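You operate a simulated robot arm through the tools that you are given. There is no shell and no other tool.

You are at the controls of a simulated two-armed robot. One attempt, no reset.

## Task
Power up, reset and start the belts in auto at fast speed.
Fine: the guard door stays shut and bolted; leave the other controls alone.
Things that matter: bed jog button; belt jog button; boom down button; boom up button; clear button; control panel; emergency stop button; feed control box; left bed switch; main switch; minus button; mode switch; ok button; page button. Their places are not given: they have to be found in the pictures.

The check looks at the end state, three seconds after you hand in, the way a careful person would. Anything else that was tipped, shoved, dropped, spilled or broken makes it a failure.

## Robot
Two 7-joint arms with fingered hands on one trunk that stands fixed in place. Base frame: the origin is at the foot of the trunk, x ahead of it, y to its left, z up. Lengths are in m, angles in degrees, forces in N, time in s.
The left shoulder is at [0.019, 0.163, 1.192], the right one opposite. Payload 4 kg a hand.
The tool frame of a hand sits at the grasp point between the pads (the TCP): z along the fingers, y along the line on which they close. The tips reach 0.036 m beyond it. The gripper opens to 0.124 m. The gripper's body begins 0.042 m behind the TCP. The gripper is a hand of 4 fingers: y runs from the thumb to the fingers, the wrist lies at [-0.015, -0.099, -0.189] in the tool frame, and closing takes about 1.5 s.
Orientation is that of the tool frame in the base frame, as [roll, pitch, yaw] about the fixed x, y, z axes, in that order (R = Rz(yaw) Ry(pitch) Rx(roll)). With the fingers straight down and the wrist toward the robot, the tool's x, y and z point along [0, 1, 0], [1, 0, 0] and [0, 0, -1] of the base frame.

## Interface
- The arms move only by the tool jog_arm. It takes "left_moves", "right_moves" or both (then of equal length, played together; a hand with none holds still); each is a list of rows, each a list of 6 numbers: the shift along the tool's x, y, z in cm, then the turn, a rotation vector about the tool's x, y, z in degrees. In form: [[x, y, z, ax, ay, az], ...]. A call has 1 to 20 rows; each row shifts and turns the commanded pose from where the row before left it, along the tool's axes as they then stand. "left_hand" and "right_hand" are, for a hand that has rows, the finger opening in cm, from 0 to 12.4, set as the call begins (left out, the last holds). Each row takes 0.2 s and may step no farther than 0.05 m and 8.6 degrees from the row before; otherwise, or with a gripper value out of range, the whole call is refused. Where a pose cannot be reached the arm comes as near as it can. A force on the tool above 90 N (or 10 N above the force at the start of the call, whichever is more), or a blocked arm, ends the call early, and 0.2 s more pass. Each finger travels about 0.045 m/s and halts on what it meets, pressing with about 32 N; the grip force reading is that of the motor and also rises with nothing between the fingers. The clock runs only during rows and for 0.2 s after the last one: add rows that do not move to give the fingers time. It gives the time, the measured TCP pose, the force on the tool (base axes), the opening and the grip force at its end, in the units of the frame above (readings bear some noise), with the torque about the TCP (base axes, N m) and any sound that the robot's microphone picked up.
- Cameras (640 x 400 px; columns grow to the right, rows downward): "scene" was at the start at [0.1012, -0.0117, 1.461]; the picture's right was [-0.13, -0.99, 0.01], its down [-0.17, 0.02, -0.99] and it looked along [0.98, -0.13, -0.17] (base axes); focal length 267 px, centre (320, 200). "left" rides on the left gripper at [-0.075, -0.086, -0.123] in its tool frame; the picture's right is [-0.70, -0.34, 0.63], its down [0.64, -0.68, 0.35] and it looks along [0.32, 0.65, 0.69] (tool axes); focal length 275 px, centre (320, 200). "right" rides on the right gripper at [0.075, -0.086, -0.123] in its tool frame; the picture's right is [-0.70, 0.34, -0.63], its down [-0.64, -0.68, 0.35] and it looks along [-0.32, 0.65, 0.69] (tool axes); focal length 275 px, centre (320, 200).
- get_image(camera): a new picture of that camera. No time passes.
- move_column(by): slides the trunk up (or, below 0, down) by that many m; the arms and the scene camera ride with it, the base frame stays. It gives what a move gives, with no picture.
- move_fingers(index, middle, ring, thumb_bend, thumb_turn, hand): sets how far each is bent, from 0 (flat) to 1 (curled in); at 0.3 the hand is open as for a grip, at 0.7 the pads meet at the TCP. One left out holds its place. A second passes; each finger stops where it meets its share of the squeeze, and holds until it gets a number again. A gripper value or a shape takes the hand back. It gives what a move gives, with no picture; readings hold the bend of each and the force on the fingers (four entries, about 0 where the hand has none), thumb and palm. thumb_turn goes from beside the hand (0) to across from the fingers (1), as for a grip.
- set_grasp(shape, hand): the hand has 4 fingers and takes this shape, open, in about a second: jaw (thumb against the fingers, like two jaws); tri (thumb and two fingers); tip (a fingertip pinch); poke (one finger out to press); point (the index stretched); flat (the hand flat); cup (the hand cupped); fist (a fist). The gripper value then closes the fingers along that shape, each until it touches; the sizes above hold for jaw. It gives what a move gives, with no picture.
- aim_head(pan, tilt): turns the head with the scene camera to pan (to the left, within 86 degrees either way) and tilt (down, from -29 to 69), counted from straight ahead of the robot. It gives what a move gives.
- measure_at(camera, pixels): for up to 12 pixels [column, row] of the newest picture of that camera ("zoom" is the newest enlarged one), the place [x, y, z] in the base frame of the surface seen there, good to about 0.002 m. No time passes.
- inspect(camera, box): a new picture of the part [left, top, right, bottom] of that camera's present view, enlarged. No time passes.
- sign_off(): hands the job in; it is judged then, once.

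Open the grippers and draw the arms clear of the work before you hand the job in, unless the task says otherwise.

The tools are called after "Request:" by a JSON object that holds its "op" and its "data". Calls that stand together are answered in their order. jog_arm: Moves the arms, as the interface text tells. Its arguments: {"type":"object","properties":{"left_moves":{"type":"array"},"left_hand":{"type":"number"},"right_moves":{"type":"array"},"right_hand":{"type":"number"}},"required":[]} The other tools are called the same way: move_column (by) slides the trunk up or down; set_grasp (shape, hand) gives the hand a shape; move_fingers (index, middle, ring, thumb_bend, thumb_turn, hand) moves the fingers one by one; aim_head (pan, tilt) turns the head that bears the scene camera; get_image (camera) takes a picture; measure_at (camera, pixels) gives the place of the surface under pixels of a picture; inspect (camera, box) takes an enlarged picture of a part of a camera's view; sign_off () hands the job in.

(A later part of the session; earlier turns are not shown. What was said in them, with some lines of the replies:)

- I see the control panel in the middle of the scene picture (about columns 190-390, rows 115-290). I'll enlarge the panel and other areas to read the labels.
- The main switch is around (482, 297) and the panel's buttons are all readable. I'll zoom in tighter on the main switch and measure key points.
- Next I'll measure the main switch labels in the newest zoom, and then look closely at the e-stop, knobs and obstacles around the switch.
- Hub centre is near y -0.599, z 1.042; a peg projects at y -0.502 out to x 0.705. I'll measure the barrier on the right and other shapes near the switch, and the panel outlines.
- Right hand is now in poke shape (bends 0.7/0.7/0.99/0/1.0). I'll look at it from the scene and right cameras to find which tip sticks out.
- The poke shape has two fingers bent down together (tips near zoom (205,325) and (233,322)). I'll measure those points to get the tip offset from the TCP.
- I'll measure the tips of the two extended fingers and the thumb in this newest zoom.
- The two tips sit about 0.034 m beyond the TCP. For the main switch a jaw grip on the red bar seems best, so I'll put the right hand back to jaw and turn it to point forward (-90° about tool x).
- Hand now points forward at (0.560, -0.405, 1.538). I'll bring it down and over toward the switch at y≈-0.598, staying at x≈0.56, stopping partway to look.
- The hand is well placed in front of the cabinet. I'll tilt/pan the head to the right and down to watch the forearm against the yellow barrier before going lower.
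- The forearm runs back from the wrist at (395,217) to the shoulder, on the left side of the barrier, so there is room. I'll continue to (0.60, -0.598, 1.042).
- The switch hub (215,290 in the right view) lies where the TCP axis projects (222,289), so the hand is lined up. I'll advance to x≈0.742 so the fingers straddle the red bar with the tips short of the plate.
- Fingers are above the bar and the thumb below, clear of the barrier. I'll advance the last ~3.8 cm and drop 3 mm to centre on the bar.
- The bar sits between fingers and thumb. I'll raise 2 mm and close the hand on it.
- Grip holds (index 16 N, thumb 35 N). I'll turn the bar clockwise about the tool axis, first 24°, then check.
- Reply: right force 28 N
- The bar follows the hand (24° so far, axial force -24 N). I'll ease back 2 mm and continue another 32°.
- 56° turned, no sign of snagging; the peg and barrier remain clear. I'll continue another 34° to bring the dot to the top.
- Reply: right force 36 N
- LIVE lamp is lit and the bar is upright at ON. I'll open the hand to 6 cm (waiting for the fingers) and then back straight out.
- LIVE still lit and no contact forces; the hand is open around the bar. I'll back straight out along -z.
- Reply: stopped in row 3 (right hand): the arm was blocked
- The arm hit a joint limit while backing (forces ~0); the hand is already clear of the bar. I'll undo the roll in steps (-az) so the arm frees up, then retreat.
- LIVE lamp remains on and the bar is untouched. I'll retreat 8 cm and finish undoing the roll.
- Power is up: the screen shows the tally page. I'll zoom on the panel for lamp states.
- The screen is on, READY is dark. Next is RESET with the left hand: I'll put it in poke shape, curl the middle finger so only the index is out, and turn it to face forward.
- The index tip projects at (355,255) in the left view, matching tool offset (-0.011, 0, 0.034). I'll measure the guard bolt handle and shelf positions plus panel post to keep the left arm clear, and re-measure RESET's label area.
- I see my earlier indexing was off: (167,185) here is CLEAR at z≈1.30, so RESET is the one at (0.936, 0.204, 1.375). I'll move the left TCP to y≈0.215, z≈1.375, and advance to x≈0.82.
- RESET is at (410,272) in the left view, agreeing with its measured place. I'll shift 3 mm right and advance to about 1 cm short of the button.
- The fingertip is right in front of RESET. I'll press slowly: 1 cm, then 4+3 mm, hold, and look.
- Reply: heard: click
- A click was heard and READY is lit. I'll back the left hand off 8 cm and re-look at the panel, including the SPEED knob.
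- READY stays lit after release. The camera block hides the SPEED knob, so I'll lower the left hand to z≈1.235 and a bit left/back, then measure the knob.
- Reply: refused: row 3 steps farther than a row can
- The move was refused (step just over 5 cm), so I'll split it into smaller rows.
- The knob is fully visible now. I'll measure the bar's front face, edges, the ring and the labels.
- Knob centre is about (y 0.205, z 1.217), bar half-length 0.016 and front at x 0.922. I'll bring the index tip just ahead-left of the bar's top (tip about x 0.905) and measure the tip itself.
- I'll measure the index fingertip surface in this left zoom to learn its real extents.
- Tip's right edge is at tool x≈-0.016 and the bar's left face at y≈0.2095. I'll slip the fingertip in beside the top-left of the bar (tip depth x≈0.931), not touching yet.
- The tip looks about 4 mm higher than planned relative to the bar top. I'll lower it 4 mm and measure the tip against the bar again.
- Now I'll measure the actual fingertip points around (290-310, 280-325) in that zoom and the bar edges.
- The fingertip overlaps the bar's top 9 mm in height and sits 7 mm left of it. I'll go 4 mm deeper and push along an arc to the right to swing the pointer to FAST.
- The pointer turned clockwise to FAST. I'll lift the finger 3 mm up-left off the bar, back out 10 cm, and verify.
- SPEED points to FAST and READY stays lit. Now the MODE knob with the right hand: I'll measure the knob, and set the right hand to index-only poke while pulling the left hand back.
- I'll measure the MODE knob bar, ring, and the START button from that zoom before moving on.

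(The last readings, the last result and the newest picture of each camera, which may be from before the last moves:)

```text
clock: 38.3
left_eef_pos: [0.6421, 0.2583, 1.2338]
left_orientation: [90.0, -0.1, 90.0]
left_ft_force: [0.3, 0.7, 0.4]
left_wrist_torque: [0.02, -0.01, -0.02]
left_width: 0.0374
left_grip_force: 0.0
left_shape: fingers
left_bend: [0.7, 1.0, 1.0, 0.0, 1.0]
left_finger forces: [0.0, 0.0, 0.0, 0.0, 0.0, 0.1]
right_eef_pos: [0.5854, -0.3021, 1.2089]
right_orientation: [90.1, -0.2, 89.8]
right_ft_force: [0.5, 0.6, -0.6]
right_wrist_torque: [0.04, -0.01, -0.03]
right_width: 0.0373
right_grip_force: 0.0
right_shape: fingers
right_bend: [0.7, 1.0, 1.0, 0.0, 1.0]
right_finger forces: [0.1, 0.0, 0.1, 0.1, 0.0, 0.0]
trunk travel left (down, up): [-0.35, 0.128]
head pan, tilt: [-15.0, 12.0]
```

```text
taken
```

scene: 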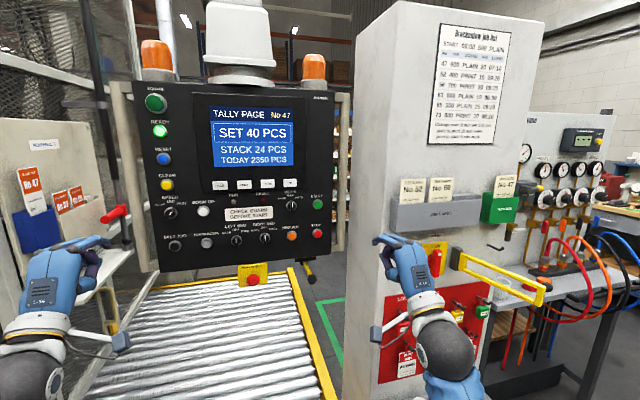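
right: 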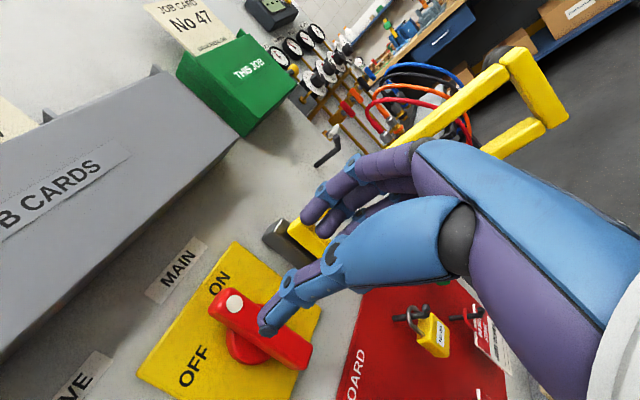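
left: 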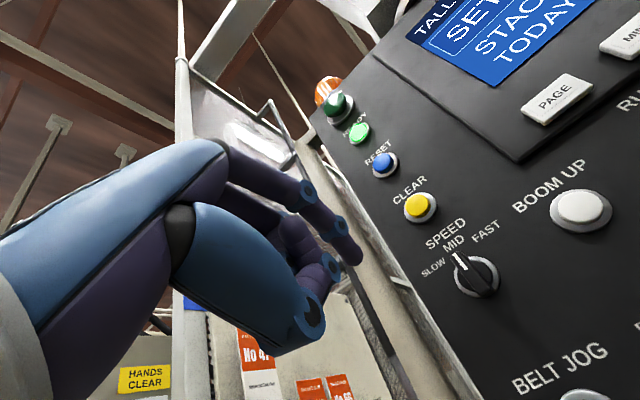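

MODE knob centre ≈ (y -0.1546, z 1.2157), START at (0.935, -0.2435, 1.2165). I'll bring the right index to just left-front of the MODE bar top, stopping with the tip near x 0.905.

Request:
{"op": "jog_arm", "data": {"right_moves": [[4.0, 0.5, 0, 0, 0, 0], [4.0, 0.5, 0, 0, 0, 0], [4.0, 0.5, 0, 0, 0, 0], [4.0, 0.4, 0, 0, 0, 0], [0, 0, 4.8, 0, 0, 0], [0, 0, 4.8, 0, 0, 0], [0, 0, 4.8, 0, 0, 0], [0, 0, 4.8, 0, 0, 0], [0, 0, 4.8, 0, 0, 0], [0, 0, 4.4, 0, 0, 0]]}}

Request:
{"op": "inspect", "data": {"camera": "scene", "box": [260, 185, 324, 225]}}

Request:
{"op": "get_image", "data": {"camera": "scene"}}

Request:
{"op": "get_image", "data": {"camera": "right"}}

```text
clock: 40.5
left_eef_pos: [0.6427, 0.2573, 1.2344]
left_orientation: [90.0, 0.0, 89.8]
left_ft_force: [0.1, -0.2, 0.1]
left_wrist_torque: [-0.04, -0.02, -0.01]
left_width: 0.0373
left_grip_force: 0.0
left_shape: fingers
left_bend: [0.7, 1.0, 1.0, 0.0, 1.0]
left_finger forces: [0.0, 0.0, 0.0, 0.0, 0.1, 0.0]
right_eef_pos: [0.8716, -0.1435, 1.2331]
right_orientation: [90.1, -0.2, 90.0]
right_ft_force: [-0.2, -1.3, 0.6]
right_wrist_torque: [-0.01, -0.04, 0.02]
right_width: 0.0377
right_grip_force: 0.1
right_shape: fingers
right_bend: [0.7, 1.0, 1.0, 0.0, 1.0]
right_finger forces: [0.0, 0.0, 0.0, 0.0, 0.0, 0.0]
trunk travel left (down, up): [-0.35, 0.128]
head pan, tilt: [-15.0, 12.0]
```

```text
10.00 times, centred on (292, 205) of scene
```

zoom: 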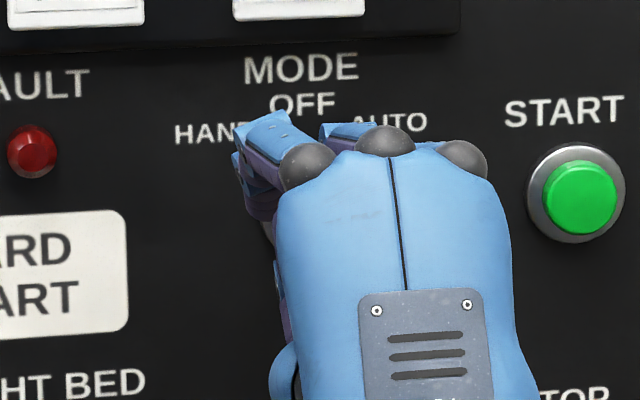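

```text
taken
```

scene: 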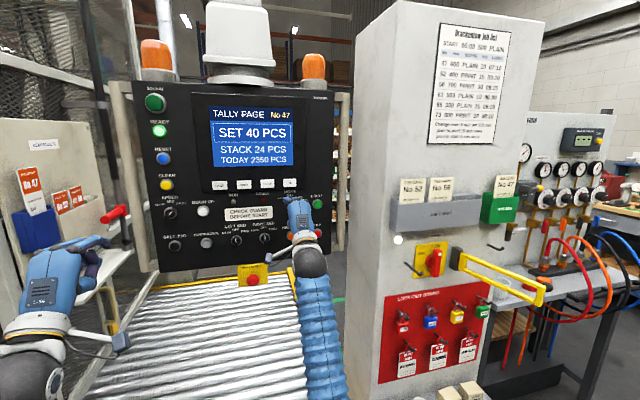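

```text
taken
```

right: 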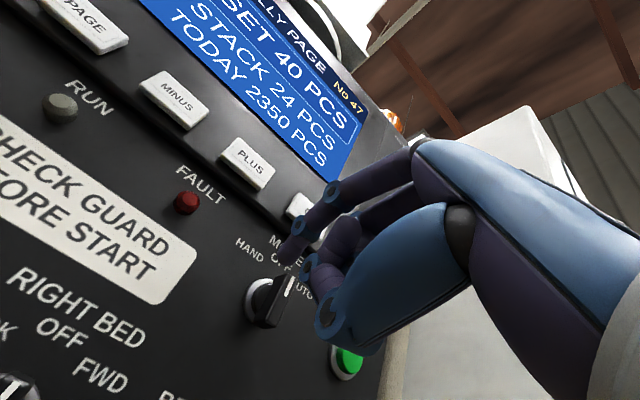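

The index tip is left of the knob. I'll check the tip's place and the height of the OK button/bezel above so the knuckle stays clear.

Request:
{"op": "measure_at", "data": {"camera": "zoom", "pixels": [[300, 10], [300, 30], [400, 25], [240, 170], [252, 210], [262, 217], [245, 195], [262, 130], [236, 160], [275, 190]]}}

Request:
{"op": "inspect", "data": {"camera": "right", "box": [210, 190, 370, 290]}}

```text
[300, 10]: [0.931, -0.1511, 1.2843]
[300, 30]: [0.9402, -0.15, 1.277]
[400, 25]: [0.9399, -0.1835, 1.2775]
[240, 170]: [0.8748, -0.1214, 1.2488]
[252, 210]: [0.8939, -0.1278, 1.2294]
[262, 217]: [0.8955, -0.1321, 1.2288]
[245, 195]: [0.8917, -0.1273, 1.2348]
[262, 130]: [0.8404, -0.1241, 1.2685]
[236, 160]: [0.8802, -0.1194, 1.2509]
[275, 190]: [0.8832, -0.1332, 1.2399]
```

```text
4.00 times, centred on (290, 240) of right
```

zoom: 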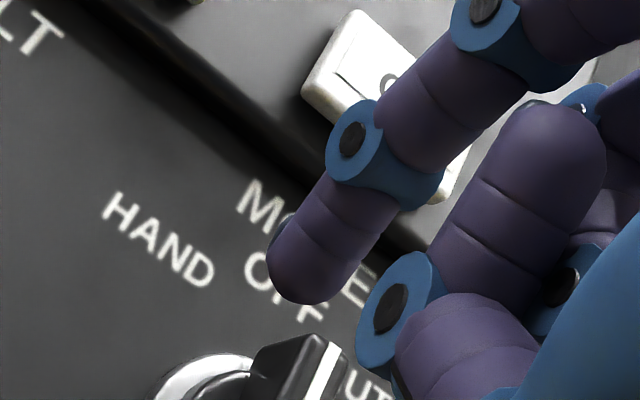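

Clear of the OK button (z≥1.278). The tip bottom is z 1.2288, slightly high; I'll lower 6 mm and advance 2.9 cm to slip in beside the bar.

Request:
{"op": "jog_arm", "data": {"right_moves": [[0, -0.6, 0, 0, 0, 0], [0, 0, 1.5, 0, 0, 0], [0, 0, 1.4, 0, 0, 0], [0, 0, 0, 0, 0, 0]]}}

Request:
{"op": "inspect", "data": {"camera": "right", "box": [210, 190, 370, 290]}}

Request:
{"op": "inspect", "data": {"camera": "scene", "box": [260, 185, 324, 225]}}

```text
clock: 41.5
left_eef_pos: [0.6427, 0.2573, 1.235]
left_orientation: [90.0, 0.0, 89.8]
left_ft_force: [0.4, -0.2, 0.7]
left_wrist_torque: [-0.03, -0.02, -0.01]
left_width: 0.0374
left_grip_force: 0.0
left_shape: fingers
left_bend: [0.7, 1.0, 1.0, 0.0, 1.0]
left_finger forces: [0.0, 0.0, 0.0, 0.0, 0.1, 0.0]
right_eef_pos: [0.897, -0.1434, 1.224]
right_orientation: [90.0, -0.2, 90.0]
right_ft_force: [0.1, 0.2, -0.8]
right_wrist_torque: [0.03, 0.01, 0.01]
right_width: 0.0376
right_grip_force: 0.1
right_shape: fingers
right_bend: [0.7, 1.0, 1.0, 0.0, 1.0]
right_finger forces: [0.1, 0.0, 0.0, 0.0, 0.0, 0.0]
trunk travel left (down, up): [-0.35, 0.128]
head pan, tilt: [-15.0, 12.0]
```

```text
4.00 times, centred on (290, 240) of right
```

zoom: 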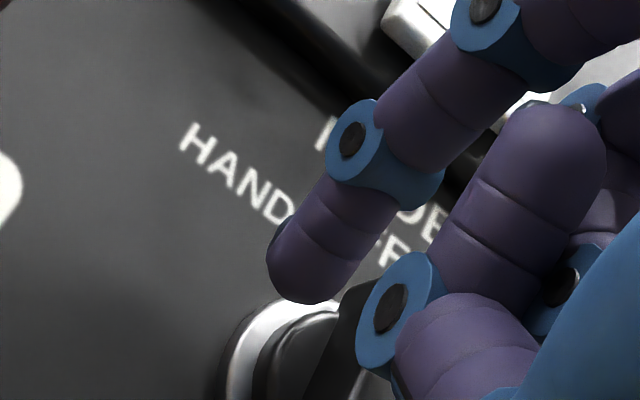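

```text
10.00 times, centred on (292, 205) of scene
```

zoom: 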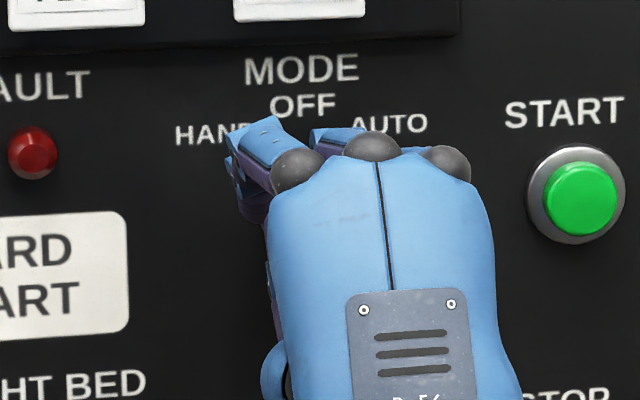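

The tip is beside the bar's top-left with no contact. I'll go 3 mm deeper and repeat the same arc push to the right, turning MODE toward AUTO.

Request:
{"op": "jog_arm", "data": {"right_moves": [[0, 0, 0.3, 0, 0, 0], [-0.73, 0, 0, 0, 0, 0], [-0.35, 0.28, 0, 0, 0, 0], [-0.41, 0.17, 0, 0, 0, 0], [-0.45, 0.06, 0, 0, 0, 0]]}}

Request:
{"op": "get_image", "data": {"camera": "right"}}

Request:
{"op": "inspect", "data": {"camera": "scene", "box": [260, 185, 324, 225]}}

```text
clock: 42.7
left_eef_pos: [0.6417, 0.2587, 1.2355]
left_orientation: [90.0, 0.0, 89.9]
left_ft_force: [0.0, 0.0, 0.2]
left_wrist_torque: [-0.02, 0.04, -0.04]
left_width: 0.0373
left_grip_force: 0.0
left_shape: fingers
left_bend: [0.7, 1.0, 1.0, 0.0, 1.0]
left_finger forces: [0.0, 0.1, 0.0, 0.0, 0.0, 0.0]
right_eef_pos: [0.9018, -0.1633, 1.2292]
right_orientation: [90.0, -0.2, 89.8]
right_ft_force: [-0.4, 1.5, 1.0]
right_wrist_torque: [0.02, 0.01, 0.02]
right_width: 0.0379
right_grip_force: 1.1
right_shape: fingers
right_bend: [0.7, 1.0, 1.0, 0.0, 1.0]
right_finger forces: [1.5, 0.0, 0.0, 0.0, 0.0, 0.0]
trunk travel left (down, up): [-0.35, 0.128]
head pan, tilt: [-15.0, 12.0]
```

```text
taken
```

right: 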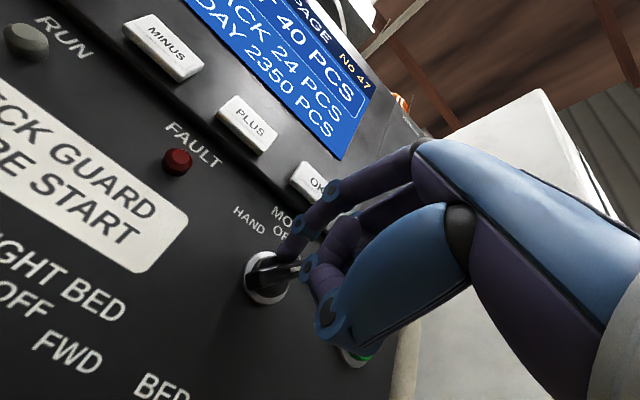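

```text
10.00 times, centred on (292, 205) of scene
```

zoom: 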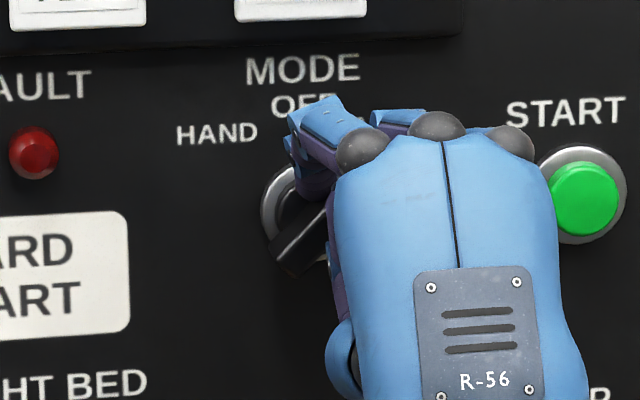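

The MODE bar has swung to about 45° toward AUTO with light force. I'll lift the tip off up-left, back out 10 cm and verify.

Request:
{"op": "jog_arm", "data": {"right_moves": [[0.2, 0.3, 0, 0, 0, 0], [0, 0, -2, 0, 0, 0], [0, 0, -4, 0, 0, 0], [0, 0, -4.5, 0, 0, 0], [-3.5, -3, 0, 0, 0, 0], [-3.5, -3, 0, 0, 0, 0]]}}

Request:
{"op": "inspect", "data": {"camera": "scene", "box": [240, 170, 336, 230]}}

Request:
{"op": "inspect", "data": {"camera": "scene", "box": [140, 90, 340, 215]}}

```text
clock: 44.1
left_eef_pos: [0.6412, 0.2579, 1.2345]
left_orientation: [90.0, 0.0, 90.1]
left_ft_force: [-0.3, -1.1, 0.8]
left_wrist_torque: [-0.01, 0.02, 0.02]
left_width: 0.0373
left_grip_force: 0.0
left_shape: fingers
left_bend: [0.7, 1.0, 1.0, 0.0, 1.0]
left_finger forces: [0.0, 0.0, 0.1, 0.1, 0.0, 0.0]
right_eef_pos: [0.7962, -0.2327, 1.1728]
right_orientation: [90.0, -0.2, 90.0]
right_ft_force: [-0.8, -0.1, 0.3]
right_wrist_torque: [-0.01, 0.02, 0.03]
right_width: 0.0374
right_grip_force: 0.1
right_shape: fingers
right_bend: [0.7, 1.0, 1.0, 0.0, 1.0]
right_finger forces: [0.0, 0.0, 0.0, 0.1, 0.1, 0.0]
trunk travel left (down, up): [-0.35, 0.128]
head pan, tilt: [-15.0, 12.0]
```

```text
6.67 times, centred on (288, 200) of scene
```

zoom: 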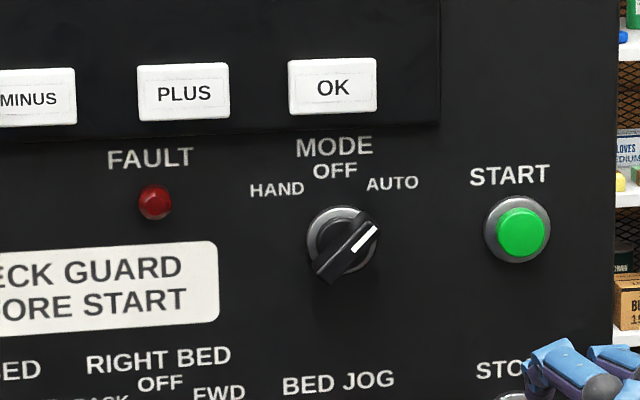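

```text
3.20 times, centred on (240, 152) of scene
```

zoom: 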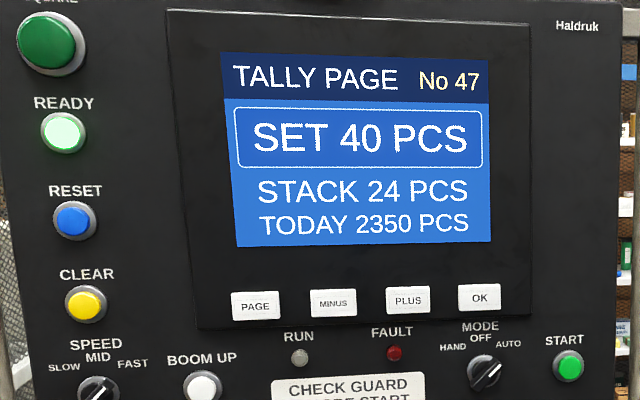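

MODE shows AUTO, SPEED shows FAST, READY lit. I'll line the right index up with START (y -0.2435, z 1.2165) and advance to ~1.5 cm short.

Request:
{"op": "jog_arm", "data": {"right_moves": [[-1.9, 4.4, 0, 0, 0, 0], [0, 0, 4.5, 0, 0, 0], [0, 0, 4.4, 0, 0, 0], [0, 0, 0, 0, 0, 0]]}}

Request:
{"op": "inspect", "data": {"camera": "scene", "box": [270, 180, 350, 230]}}

Request:
{"op": "get_image", "data": {"camera": "right"}}

```text
clock: 45.1
left_eef_pos: [0.6416, 0.2572, 1.2341]
left_orientation: [90.0, 0.0, 89.9]
left_ft_force: [-0.9, 0.2, -1.1]
left_wrist_torque: [0.0, -0.01, 0.02]
left_width: 0.0374
left_grip_force: 0.0
left_shape: fingers
left_bend: [0.7, 1.0, 1.0, 0.0, 1.0]
left_finger forces: [0.1, 0.0, 0.0, 0.0, 0.0, 0.0]
right_eef_pos: [0.8863, -0.2511, 1.2165]
right_orientation: [90.1, -0.3, 90.0]
right_ft_force: [-0.1, 0.8, 0.8]
right_wrist_torque: [0.01, -0.03, 0.01]
right_width: 0.0373
right_grip_force: 0.0
right_shape: fingers
right_bend: [0.7, 1.0, 1.0, 0.0, 1.0]
right_finger forces: [0.0, 0.1, 0.0, 0.0, 0.0, 0.0]
trunk travel left (down, up): [-0.35, 0.128]
head pan, tilt: [-15.0, 12.0]
```

```text
8.00 times, centred on (310, 205) of scene
```

zoom: 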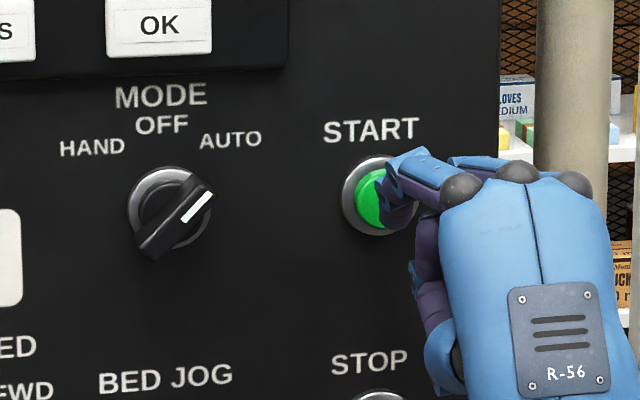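

```text
taken
```

right: 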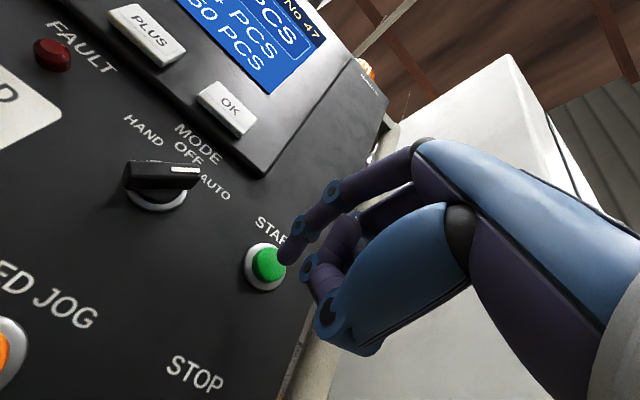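

Alignment mirrors the RESET press. I'll press START now the same way: 1.4 cm, then 4+4 mm, and hold briefly.

Request:
{"op": "jog_arm", "data": {"right_moves": [[0, 0, 1.4, 0, 0, 0], [0, 0, 0.4, 0, 0, 0], [0, 0, 0.4, 0, 0, 0], [0, 0, 0, 0, 0, 0]]}}

Request:
{"op": "get_image", "data": {"camera": "scene"}}

Request:
{"op": "inspect", "data": {"camera": "scene", "box": [140, 130, 340, 255]}}

```text
clock: 46.1
left_eef_pos: [0.6392, 0.2584, 1.2363]
left_orientation: [89.9, 0.0, 89.9]
left_ft_force: [-0.5, -0.3, -0.7]
left_wrist_torque: [-0.01, 0.01, 0.0]
left_width: 0.0373
left_grip_force: 0.0
left_shape: fingers
left_bend: [0.7, 1.0, 1.0, 0.0, 1.0]
left_finger forces: [0.1, 0.2, 0.0, 0.0, 0.1, 0.1]
right_eef_pos: [0.9064, -0.2515, 1.2191]
right_orientation: [89.9, -0.1, 89.9]
right_ft_force: [-17.8, 2.2, 5.1]
right_wrist_torque: [0.06, -0.13, 0.13]
right_width: 0.0357
right_grip_force: 9.6
right_shape: fingers
right_bend: [0.7, 1.0, 1.0, 0.0, 1.0]
right_finger forces: [18.0, 0.1, 0.0, 0.0, 0.0, 0.0]
trunk travel left (down, up): [-0.35, 0.128]
head pan, tilt: [-15.0, 12.0]
heard: click
```

```text
taken
```

scene: 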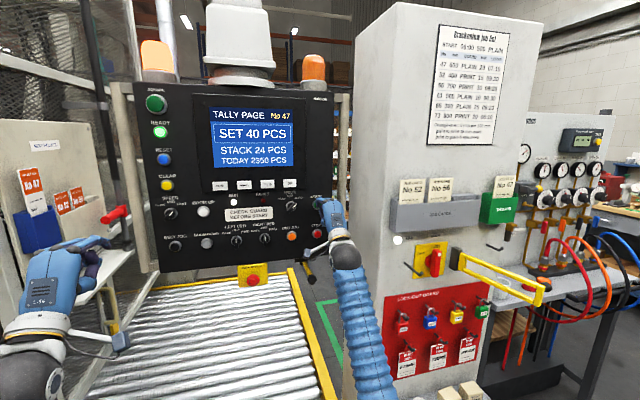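

```text
3.20 times, centred on (240, 192) of scene
```

zoom: 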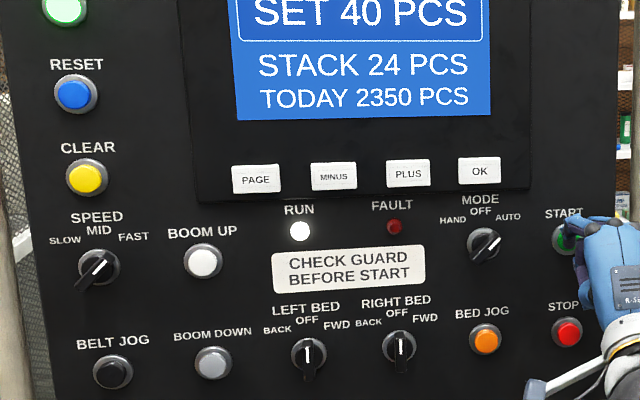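

Click heard and the RUN lamp is lit, beacon glowing. I'll release START and back the right hand straight out.

Request:
{"op": "jog_arm", "data": {"right_moves": [[0, 0, -3, 0, 0, 0], [0, 0, -4.5, 0, 0, 0], [0, 0, -4.5, 0, 0, 0], [0, 0, -4.5, 0, 0, 0], [0, 0, -4.5, 0, 0, 0], [0, 0, -4.5, 0, 0, 0]]}}

Request:
{"op": "get_image", "data": {"camera": "scene"}}

Request:
{"op": "inspect", "data": {"camera": "scene", "box": [140, 90, 340, 215]}}

Request:
{"op": "inspect", "data": {"camera": "scene", "box": [140, 170, 340, 295]}}

```text
clock: 47.5
left_eef_pos: [0.6413, 0.2574, 1.2346]
left_orientation: [90.0, 0.0, 90.0]
left_ft_force: [-0.4, 0.1, 0.5]
left_wrist_torque: [0.02, 0.02, 0.0]
left_width: 0.0375
left_grip_force: 0.2
left_shape: fingers
left_bend: [0.7, 1.0, 1.0, 0.0, 1.0]
left_finger forces: [0.0, 0.1, 0.1, 0.1, 0.0, 0.0]
right_eef_pos: [0.6504, -0.2493, 1.2153]
right_orientation: [90.1, -0.3, 90.0]
right_ft_force: [0.1, 0.2, 0.6]
right_wrist_torque: [0.01, -0.01, 0.0]
right_width: 0.0374
right_grip_force: 0.0
right_shape: fingers
right_bend: [0.7, 1.0, 1.0, 0.0, 1.0]
right_finger forces: [0.0, 0.1, 0.0, 0.0, 0.0, 0.1]
trunk travel left (down, up): [-0.35, 0.128]
head pan, tilt: [-15.0, 12.0]
```

```text
taken
```

scene: 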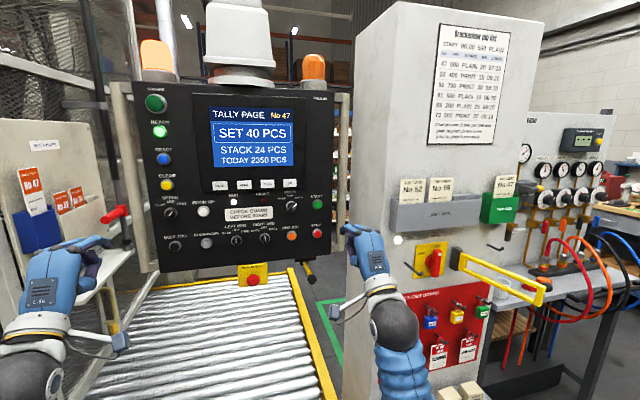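

```text
3.20 times, centred on (240, 152) of scene
```

zoom: 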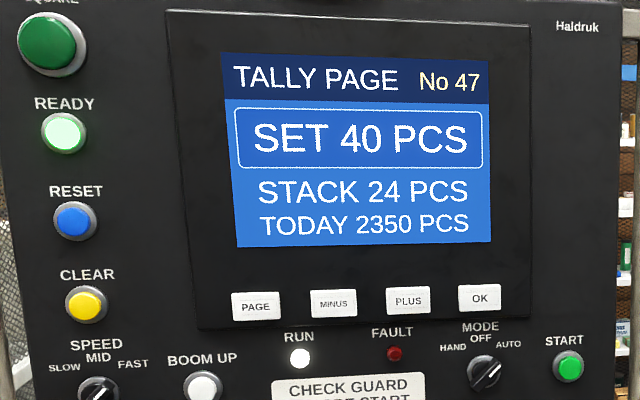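

```text
3.20 times, centred on (240, 232) of scene
```

zoom: 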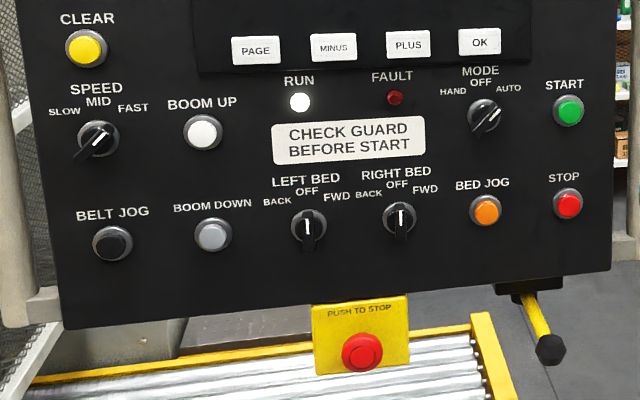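

RUN stays lit, FAST and AUTO hold, and the bed switches are still OFF. I'll open both hands (jaw) and check the switch/barrier area with the head turned right.

Request:
{"op": "set_grasp", "data": {"hand": "right", "shape": "jaw"}}

Request:
{"op": "set_grasp", "data": {"hand": "left", "shape": "jaw"}}

Request:
{"op": "jog_arm", "data": {"left_moves": [[0, 0, -4.5, 0, 0, 0], [0, 0, -4.5, 0, 0, 0], [0, 0, -4.5, 0, 0, 0]], "right_moves": [[0, 0, -4.5, 0, 0, 0], [0, 0, -4.5, 0, 0, 0], [0, 0, -4.5, 0, 0, 0]]}}

Request:
{"op": "aim_head", "data": {"pan": -30, "tilt": 18}}

Request:
{"op": "get_image", "data": {"camera": "scene"}}

```text
clock: 48.4
left_eef_pos: [0.6413, 0.2561, 1.2342]
left_orientation: [89.9, 0.0, 90.1]
left_ft_force: [0.6, 0.0, -1.0]
left_wrist_torque: [-0.04, -0.01, 0.0]
left_width: 0.0374
left_grip_force: 0.2
left_shape: fingers
left_bend: [0.7, 1.0, 1.0, 0.0, 1.0]
left_finger forces: [0.0, 0.0, 0.0, 0.0, 0.0, 0.1]
right_eef_pos: [0.6535, -0.249, 1.2138]
right_orientation: [90.0, -0.1, 90.0]
right_ft_force: [0.2, 0.3, 0.0]
right_wrist_torque: [-0.03, -0.04, 0.0]
right_width: 0.1241
right_grip_force: 0.0
right_shape: jaw
right_bend: [0.3, 0.3, 0.3, 0.3, 0.98]
right_finger forces: [0.1, 0.0, 0.0, 0.1, 0.1, 0.1]
trunk travel left (down, up): [-0.35, 0.128]
head pan, tilt: [-15.0, 12.0]
```

```text
clock: 49.3
left_eef_pos: [0.6423, 0.258, 1.2345]
left_orientation: [90.0, 0.0, 90.0]
left_ft_force: [-0.2, -0.1, 0.1]
left_wrist_torque: [0.01, 0.01, 0.03]
left_width: 0.1238
left_grip_force: 0.0
left_shape: jaw
left_bend: [0.3, 0.3, 0.3, 0.3, 0.98]
left_finger forces: [0.0, 0.1, 0.0, 0.1, 0.0, 0.0]
right_eef_pos: [0.6542, -0.2499, 1.2138]
right_orientation: [90.1, -0.2, 89.9]
right_ft_force: [-0.7, -0.6, -0.6]
right_wrist_torque: [-0.01, -0.03, 0.02]
right_width: 0.1239
right_grip_force: 0.0
right_shape: jaw
right_bend: [0.3, 0.3, 0.3, 0.3, 0.98]
right_finger forces: [0.0, 0.1, 0.1, 0.0, 0.0, 0.0]
trunk travel left (down, up): [-0.35, 0.128]
head pan, tilt: [-15.0, 12.0]
```

```text
clock: 50.1
left_eef_pos: [0.5841, 0.2571, 1.2301]
left_orientation: [89.9, 0.0, 90.0]
left_ft_force: [0.9, -0.8, 0.2]
left_wrist_torque: [-0.04, -0.02, 0.0]
left_width: 0.1241
left_grip_force: 0.0
left_shape: jaw
left_bend: [0.3, 0.3, 0.3, 0.3, 0.98]
left_finger forces: [0.0, 0.0, 0.0, 0.0, 0.0, 0.0]
left hand out of reach, approached as far as the arm can: row 2, 3
right_eef_pos: [0.5808, -0.2501, 1.2123]
right_orientation: [90.0, -0.2, 89.9]
right_ft_force: [-0.6, -0.9, 0.2]
right_wrist_torque: [-0.03, -0.02, -0.02]
right_width: 0.124
right_grip_force: 0.1
right_shape: jaw
right_bend: [0.3, 0.3, 0.3, 0.3, 0.98]
right_finger forces: [0.1, 0.1, 0.0, 0.0, 0.1, 0.0]
right hand out of reach, approached as far as the arm can: row 2, 3
trunk travel left (down, up): [-0.35, 0.128]
head pan, tilt: [-15.0, 12.0]
```

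```text
clock: 50.8
left_eef_pos: [0.5829, 0.258, 1.2296]
left_orientation: [90.0, 0.0, 90.0]
left_ft_force: [-0.7, -0.6, -0.2]
left_wrist_torque: [-0.03, 0.0, 0.01]
left_width: 0.1239
left_grip_force: 0.1
left_shape: jaw
left_bend: [0.3, 0.3, 0.3, 0.3, 0.98]
left_finger forces: [0.1, 0.0, 0.1, 0.1, 0.0, 0.0]
right_eef_pos: [0.5806, -0.2507, 1.2117]
right_orientation: [90.0, -0.2, 90.1]
right_ft_force: [1.1, 0.3, 0.2]
right_wrist_torque: [-0.01, -0.03, -0.04]
right_width: 0.1242
right_grip_force: 0.2
right_shape: jaw
right_bend: [0.3, 0.3, 0.3, 0.3, 0.98]
right_finger forces: [0.0, 0.1, 0.0, 0.1, 0.0, 0.0]
trunk travel left (down, up): [-0.35, 0.128]
head pan, tilt: [-30.0, 18.0]
```

```text
taken
```

scene: 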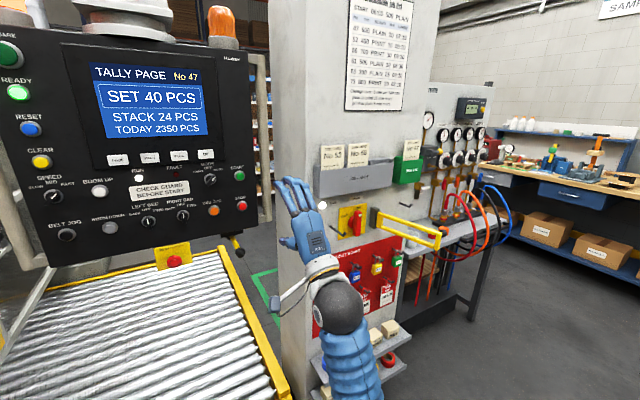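

Both hands are open and about 0.3 m from the panel; LIVE lamp (322,205) and ON lever look right. I'll check the barrier's place and the lever closely, and raise the hands a bit further clear.

Request:
{"op": "measure_at", "data": {"camera": "scene", "pixels": [[438, 238], [377, 215], [355, 220], [408, 223], [341, 235], [410, 236]]}}

Request:
{"op": "inspect", "data": {"camera": "scene", "box": [300, 180, 460, 280]}}

Request:
{"op": "jog_arm", "data": {"left_moves": [[0, 4.0, 0, 0, 0, 0], [0, 4.0, 0, 0, 0, 0], [0, 4.0, 0, 0, 0, 0]], "right_moves": [[0, 4.0, 0, 0, 0, 0], [0, 4.0, 0, 0, 0, 0], [0, 4.0, 0, 0, 0, 0]]}}

Request:
{"op": "aim_head", "data": {"pan": 0, "tilt": 12}}

Request:
{"op": "get_image", "data": {"camera": "scene"}}

```text
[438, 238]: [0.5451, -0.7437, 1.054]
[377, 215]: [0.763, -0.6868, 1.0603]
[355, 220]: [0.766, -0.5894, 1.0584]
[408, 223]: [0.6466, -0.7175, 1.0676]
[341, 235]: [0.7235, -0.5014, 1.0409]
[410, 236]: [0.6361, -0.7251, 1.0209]
```

```text
4.00 times, centred on (380, 230) of scene
```

zoom: 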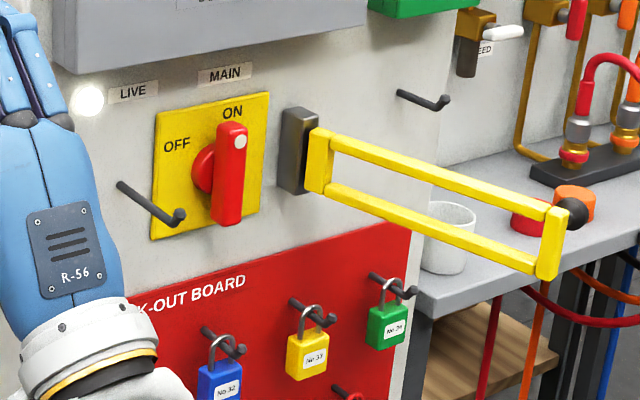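

```text
clock: 51.6
left_eef_pos: [0.5889, 0.2584, 1.3525]
left_orientation: [90.1, 0.0, 89.9]
left_ft_force: [0.0, -0.1, 0.4]
left_wrist_torque: [0.0, 0.01, -0.01]
left_width: 0.1237
left_grip_force: 0.0
left_shape: jaw
left_bend: [0.3, 0.3, 0.3, 0.3, 0.98]
left_finger forces: [0.0, 0.0, 0.1, 0.0, 0.0, 0.0]
left hand out of reach, approached as far as the arm can: row 1
right_eef_pos: [0.5908, -0.2514, 1.3257]
right_orientation: [90.1, -0.1, 90.1]
right_ft_force: [-0.8, -0.3, 0.2]
right_wrist_torque: [0.0, 0.02, 0.0]
right_width: 0.1239
right_grip_force: 0.1
right_shape: jaw
right_bend: [0.3, 0.3, 0.3, 0.3, 0.98]
right_finger forces: [0.1, 0.0, 0.1, 0.1, 0.0, 0.0]
right hand out of reach, approached as far as the arm can: row 1, 2
trunk travel left (down, up): [-0.35, 0.128]
head pan, tilt: [-30.0, 18.0]
```

```text
clock: 52.6
left_eef_pos: [0.5886, 0.2584, 1.3519]
left_orientation: [89.9, 0.0, 90.1]
left_ft_force: [-0.3, -0.2, -0.2]
left_wrist_torque: [0.01, -0.02, 0.04]
left_width: 0.1242
left_grip_force: 0.1
left_shape: jaw
left_bend: [0.3, 0.3, 0.3, 0.3, 0.98]
left_finger forces: [0.0, 0.1, 0.0, 0.0, 0.1, 0.0]
right_eef_pos: [0.5898, -0.2509, 1.325]
right_orientation: [90.0, -0.1, 89.9]
right_ft_force: [0.4, 0.8, 0.2]
right_wrist_torque: [0.0, -0.03, -0.03]
right_width: 0.1241
right_grip_force: 0.0
right_shape: jaw
right_bend: [0.3, 0.3, 0.3, 0.3, 0.98]
right_finger forces: [0.0, 0.1, 0.1, 0.1, 0.0, 0.0]
trunk travel left (down, up): [-0.35, 0.128]
head pan, tilt: [0.0, 12.0]
```

```text
taken
```

scene: 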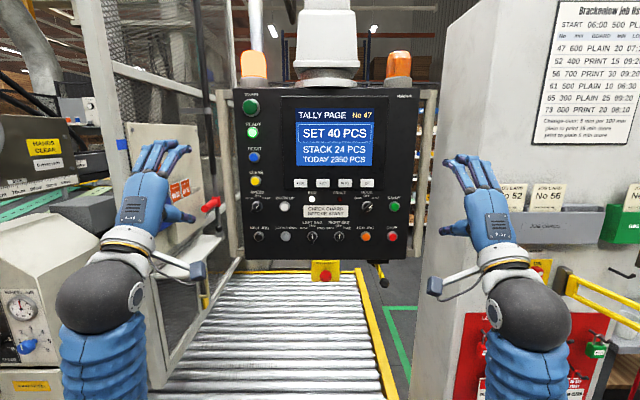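

The barrier and peg are unmoved. One last zoom at the panel and the guard bolt before handing in.

Request:
{"op": "inspect", "data": {"camera": "scene", "box": [230, 80, 440, 290]}}

Request:
{"op": "inspect", "data": {"camera": "scene", "box": [100, 100, 300, 300]}}

```text
1.90 times, centred on (335, 185) of scene
```

zoom: 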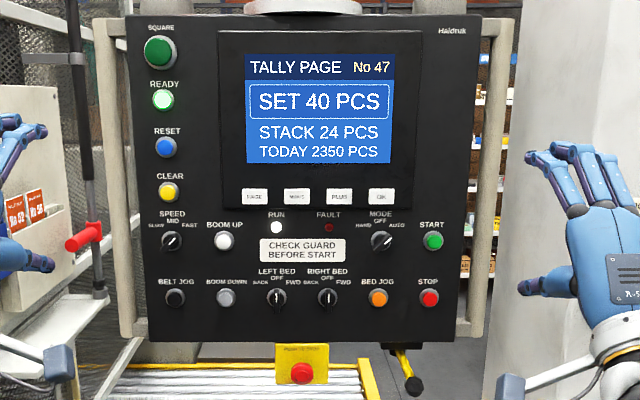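

```text
2.00 times, centred on (200, 200) of scene
```

zoom: 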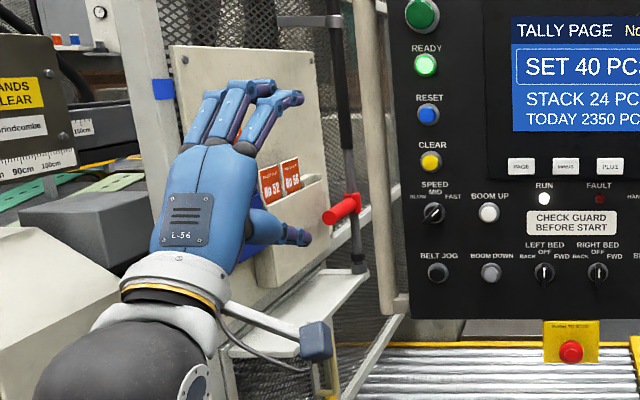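

READY and RUN are lit, FAULT is dark, SPEED is at FAST and MODE at AUTO. The main switch is ON with LIVE lit, the guard bolt was not touched, and both hands are open and clear, so I'm handing in.

Request:
{"op": "sign_off", "data": {}}

```text
The job is handed in.
```

The belts are started in auto at fast speed, and the job is handed in.

- **Power up:** the main switch is at ON, the LIVE lamp is lit and the screen shows the tally page.
- **Reset:** I pressed RESET and the READY lamp came on and stayed on.
- **Speed and mode:** SPEED is at FAST and MODE is at AUTO.
- **Start:** I pressed START, the RUN lamp lit and it was still on at the last look; FAULT was dark. I went by the lamp and did not see the belts themselves moving.

I did not touch the guard door, its bolt or any other control. The yellow barrier and the peg beside the main switch measured where they were at the start. Both hands are open and drawn back from the panel.
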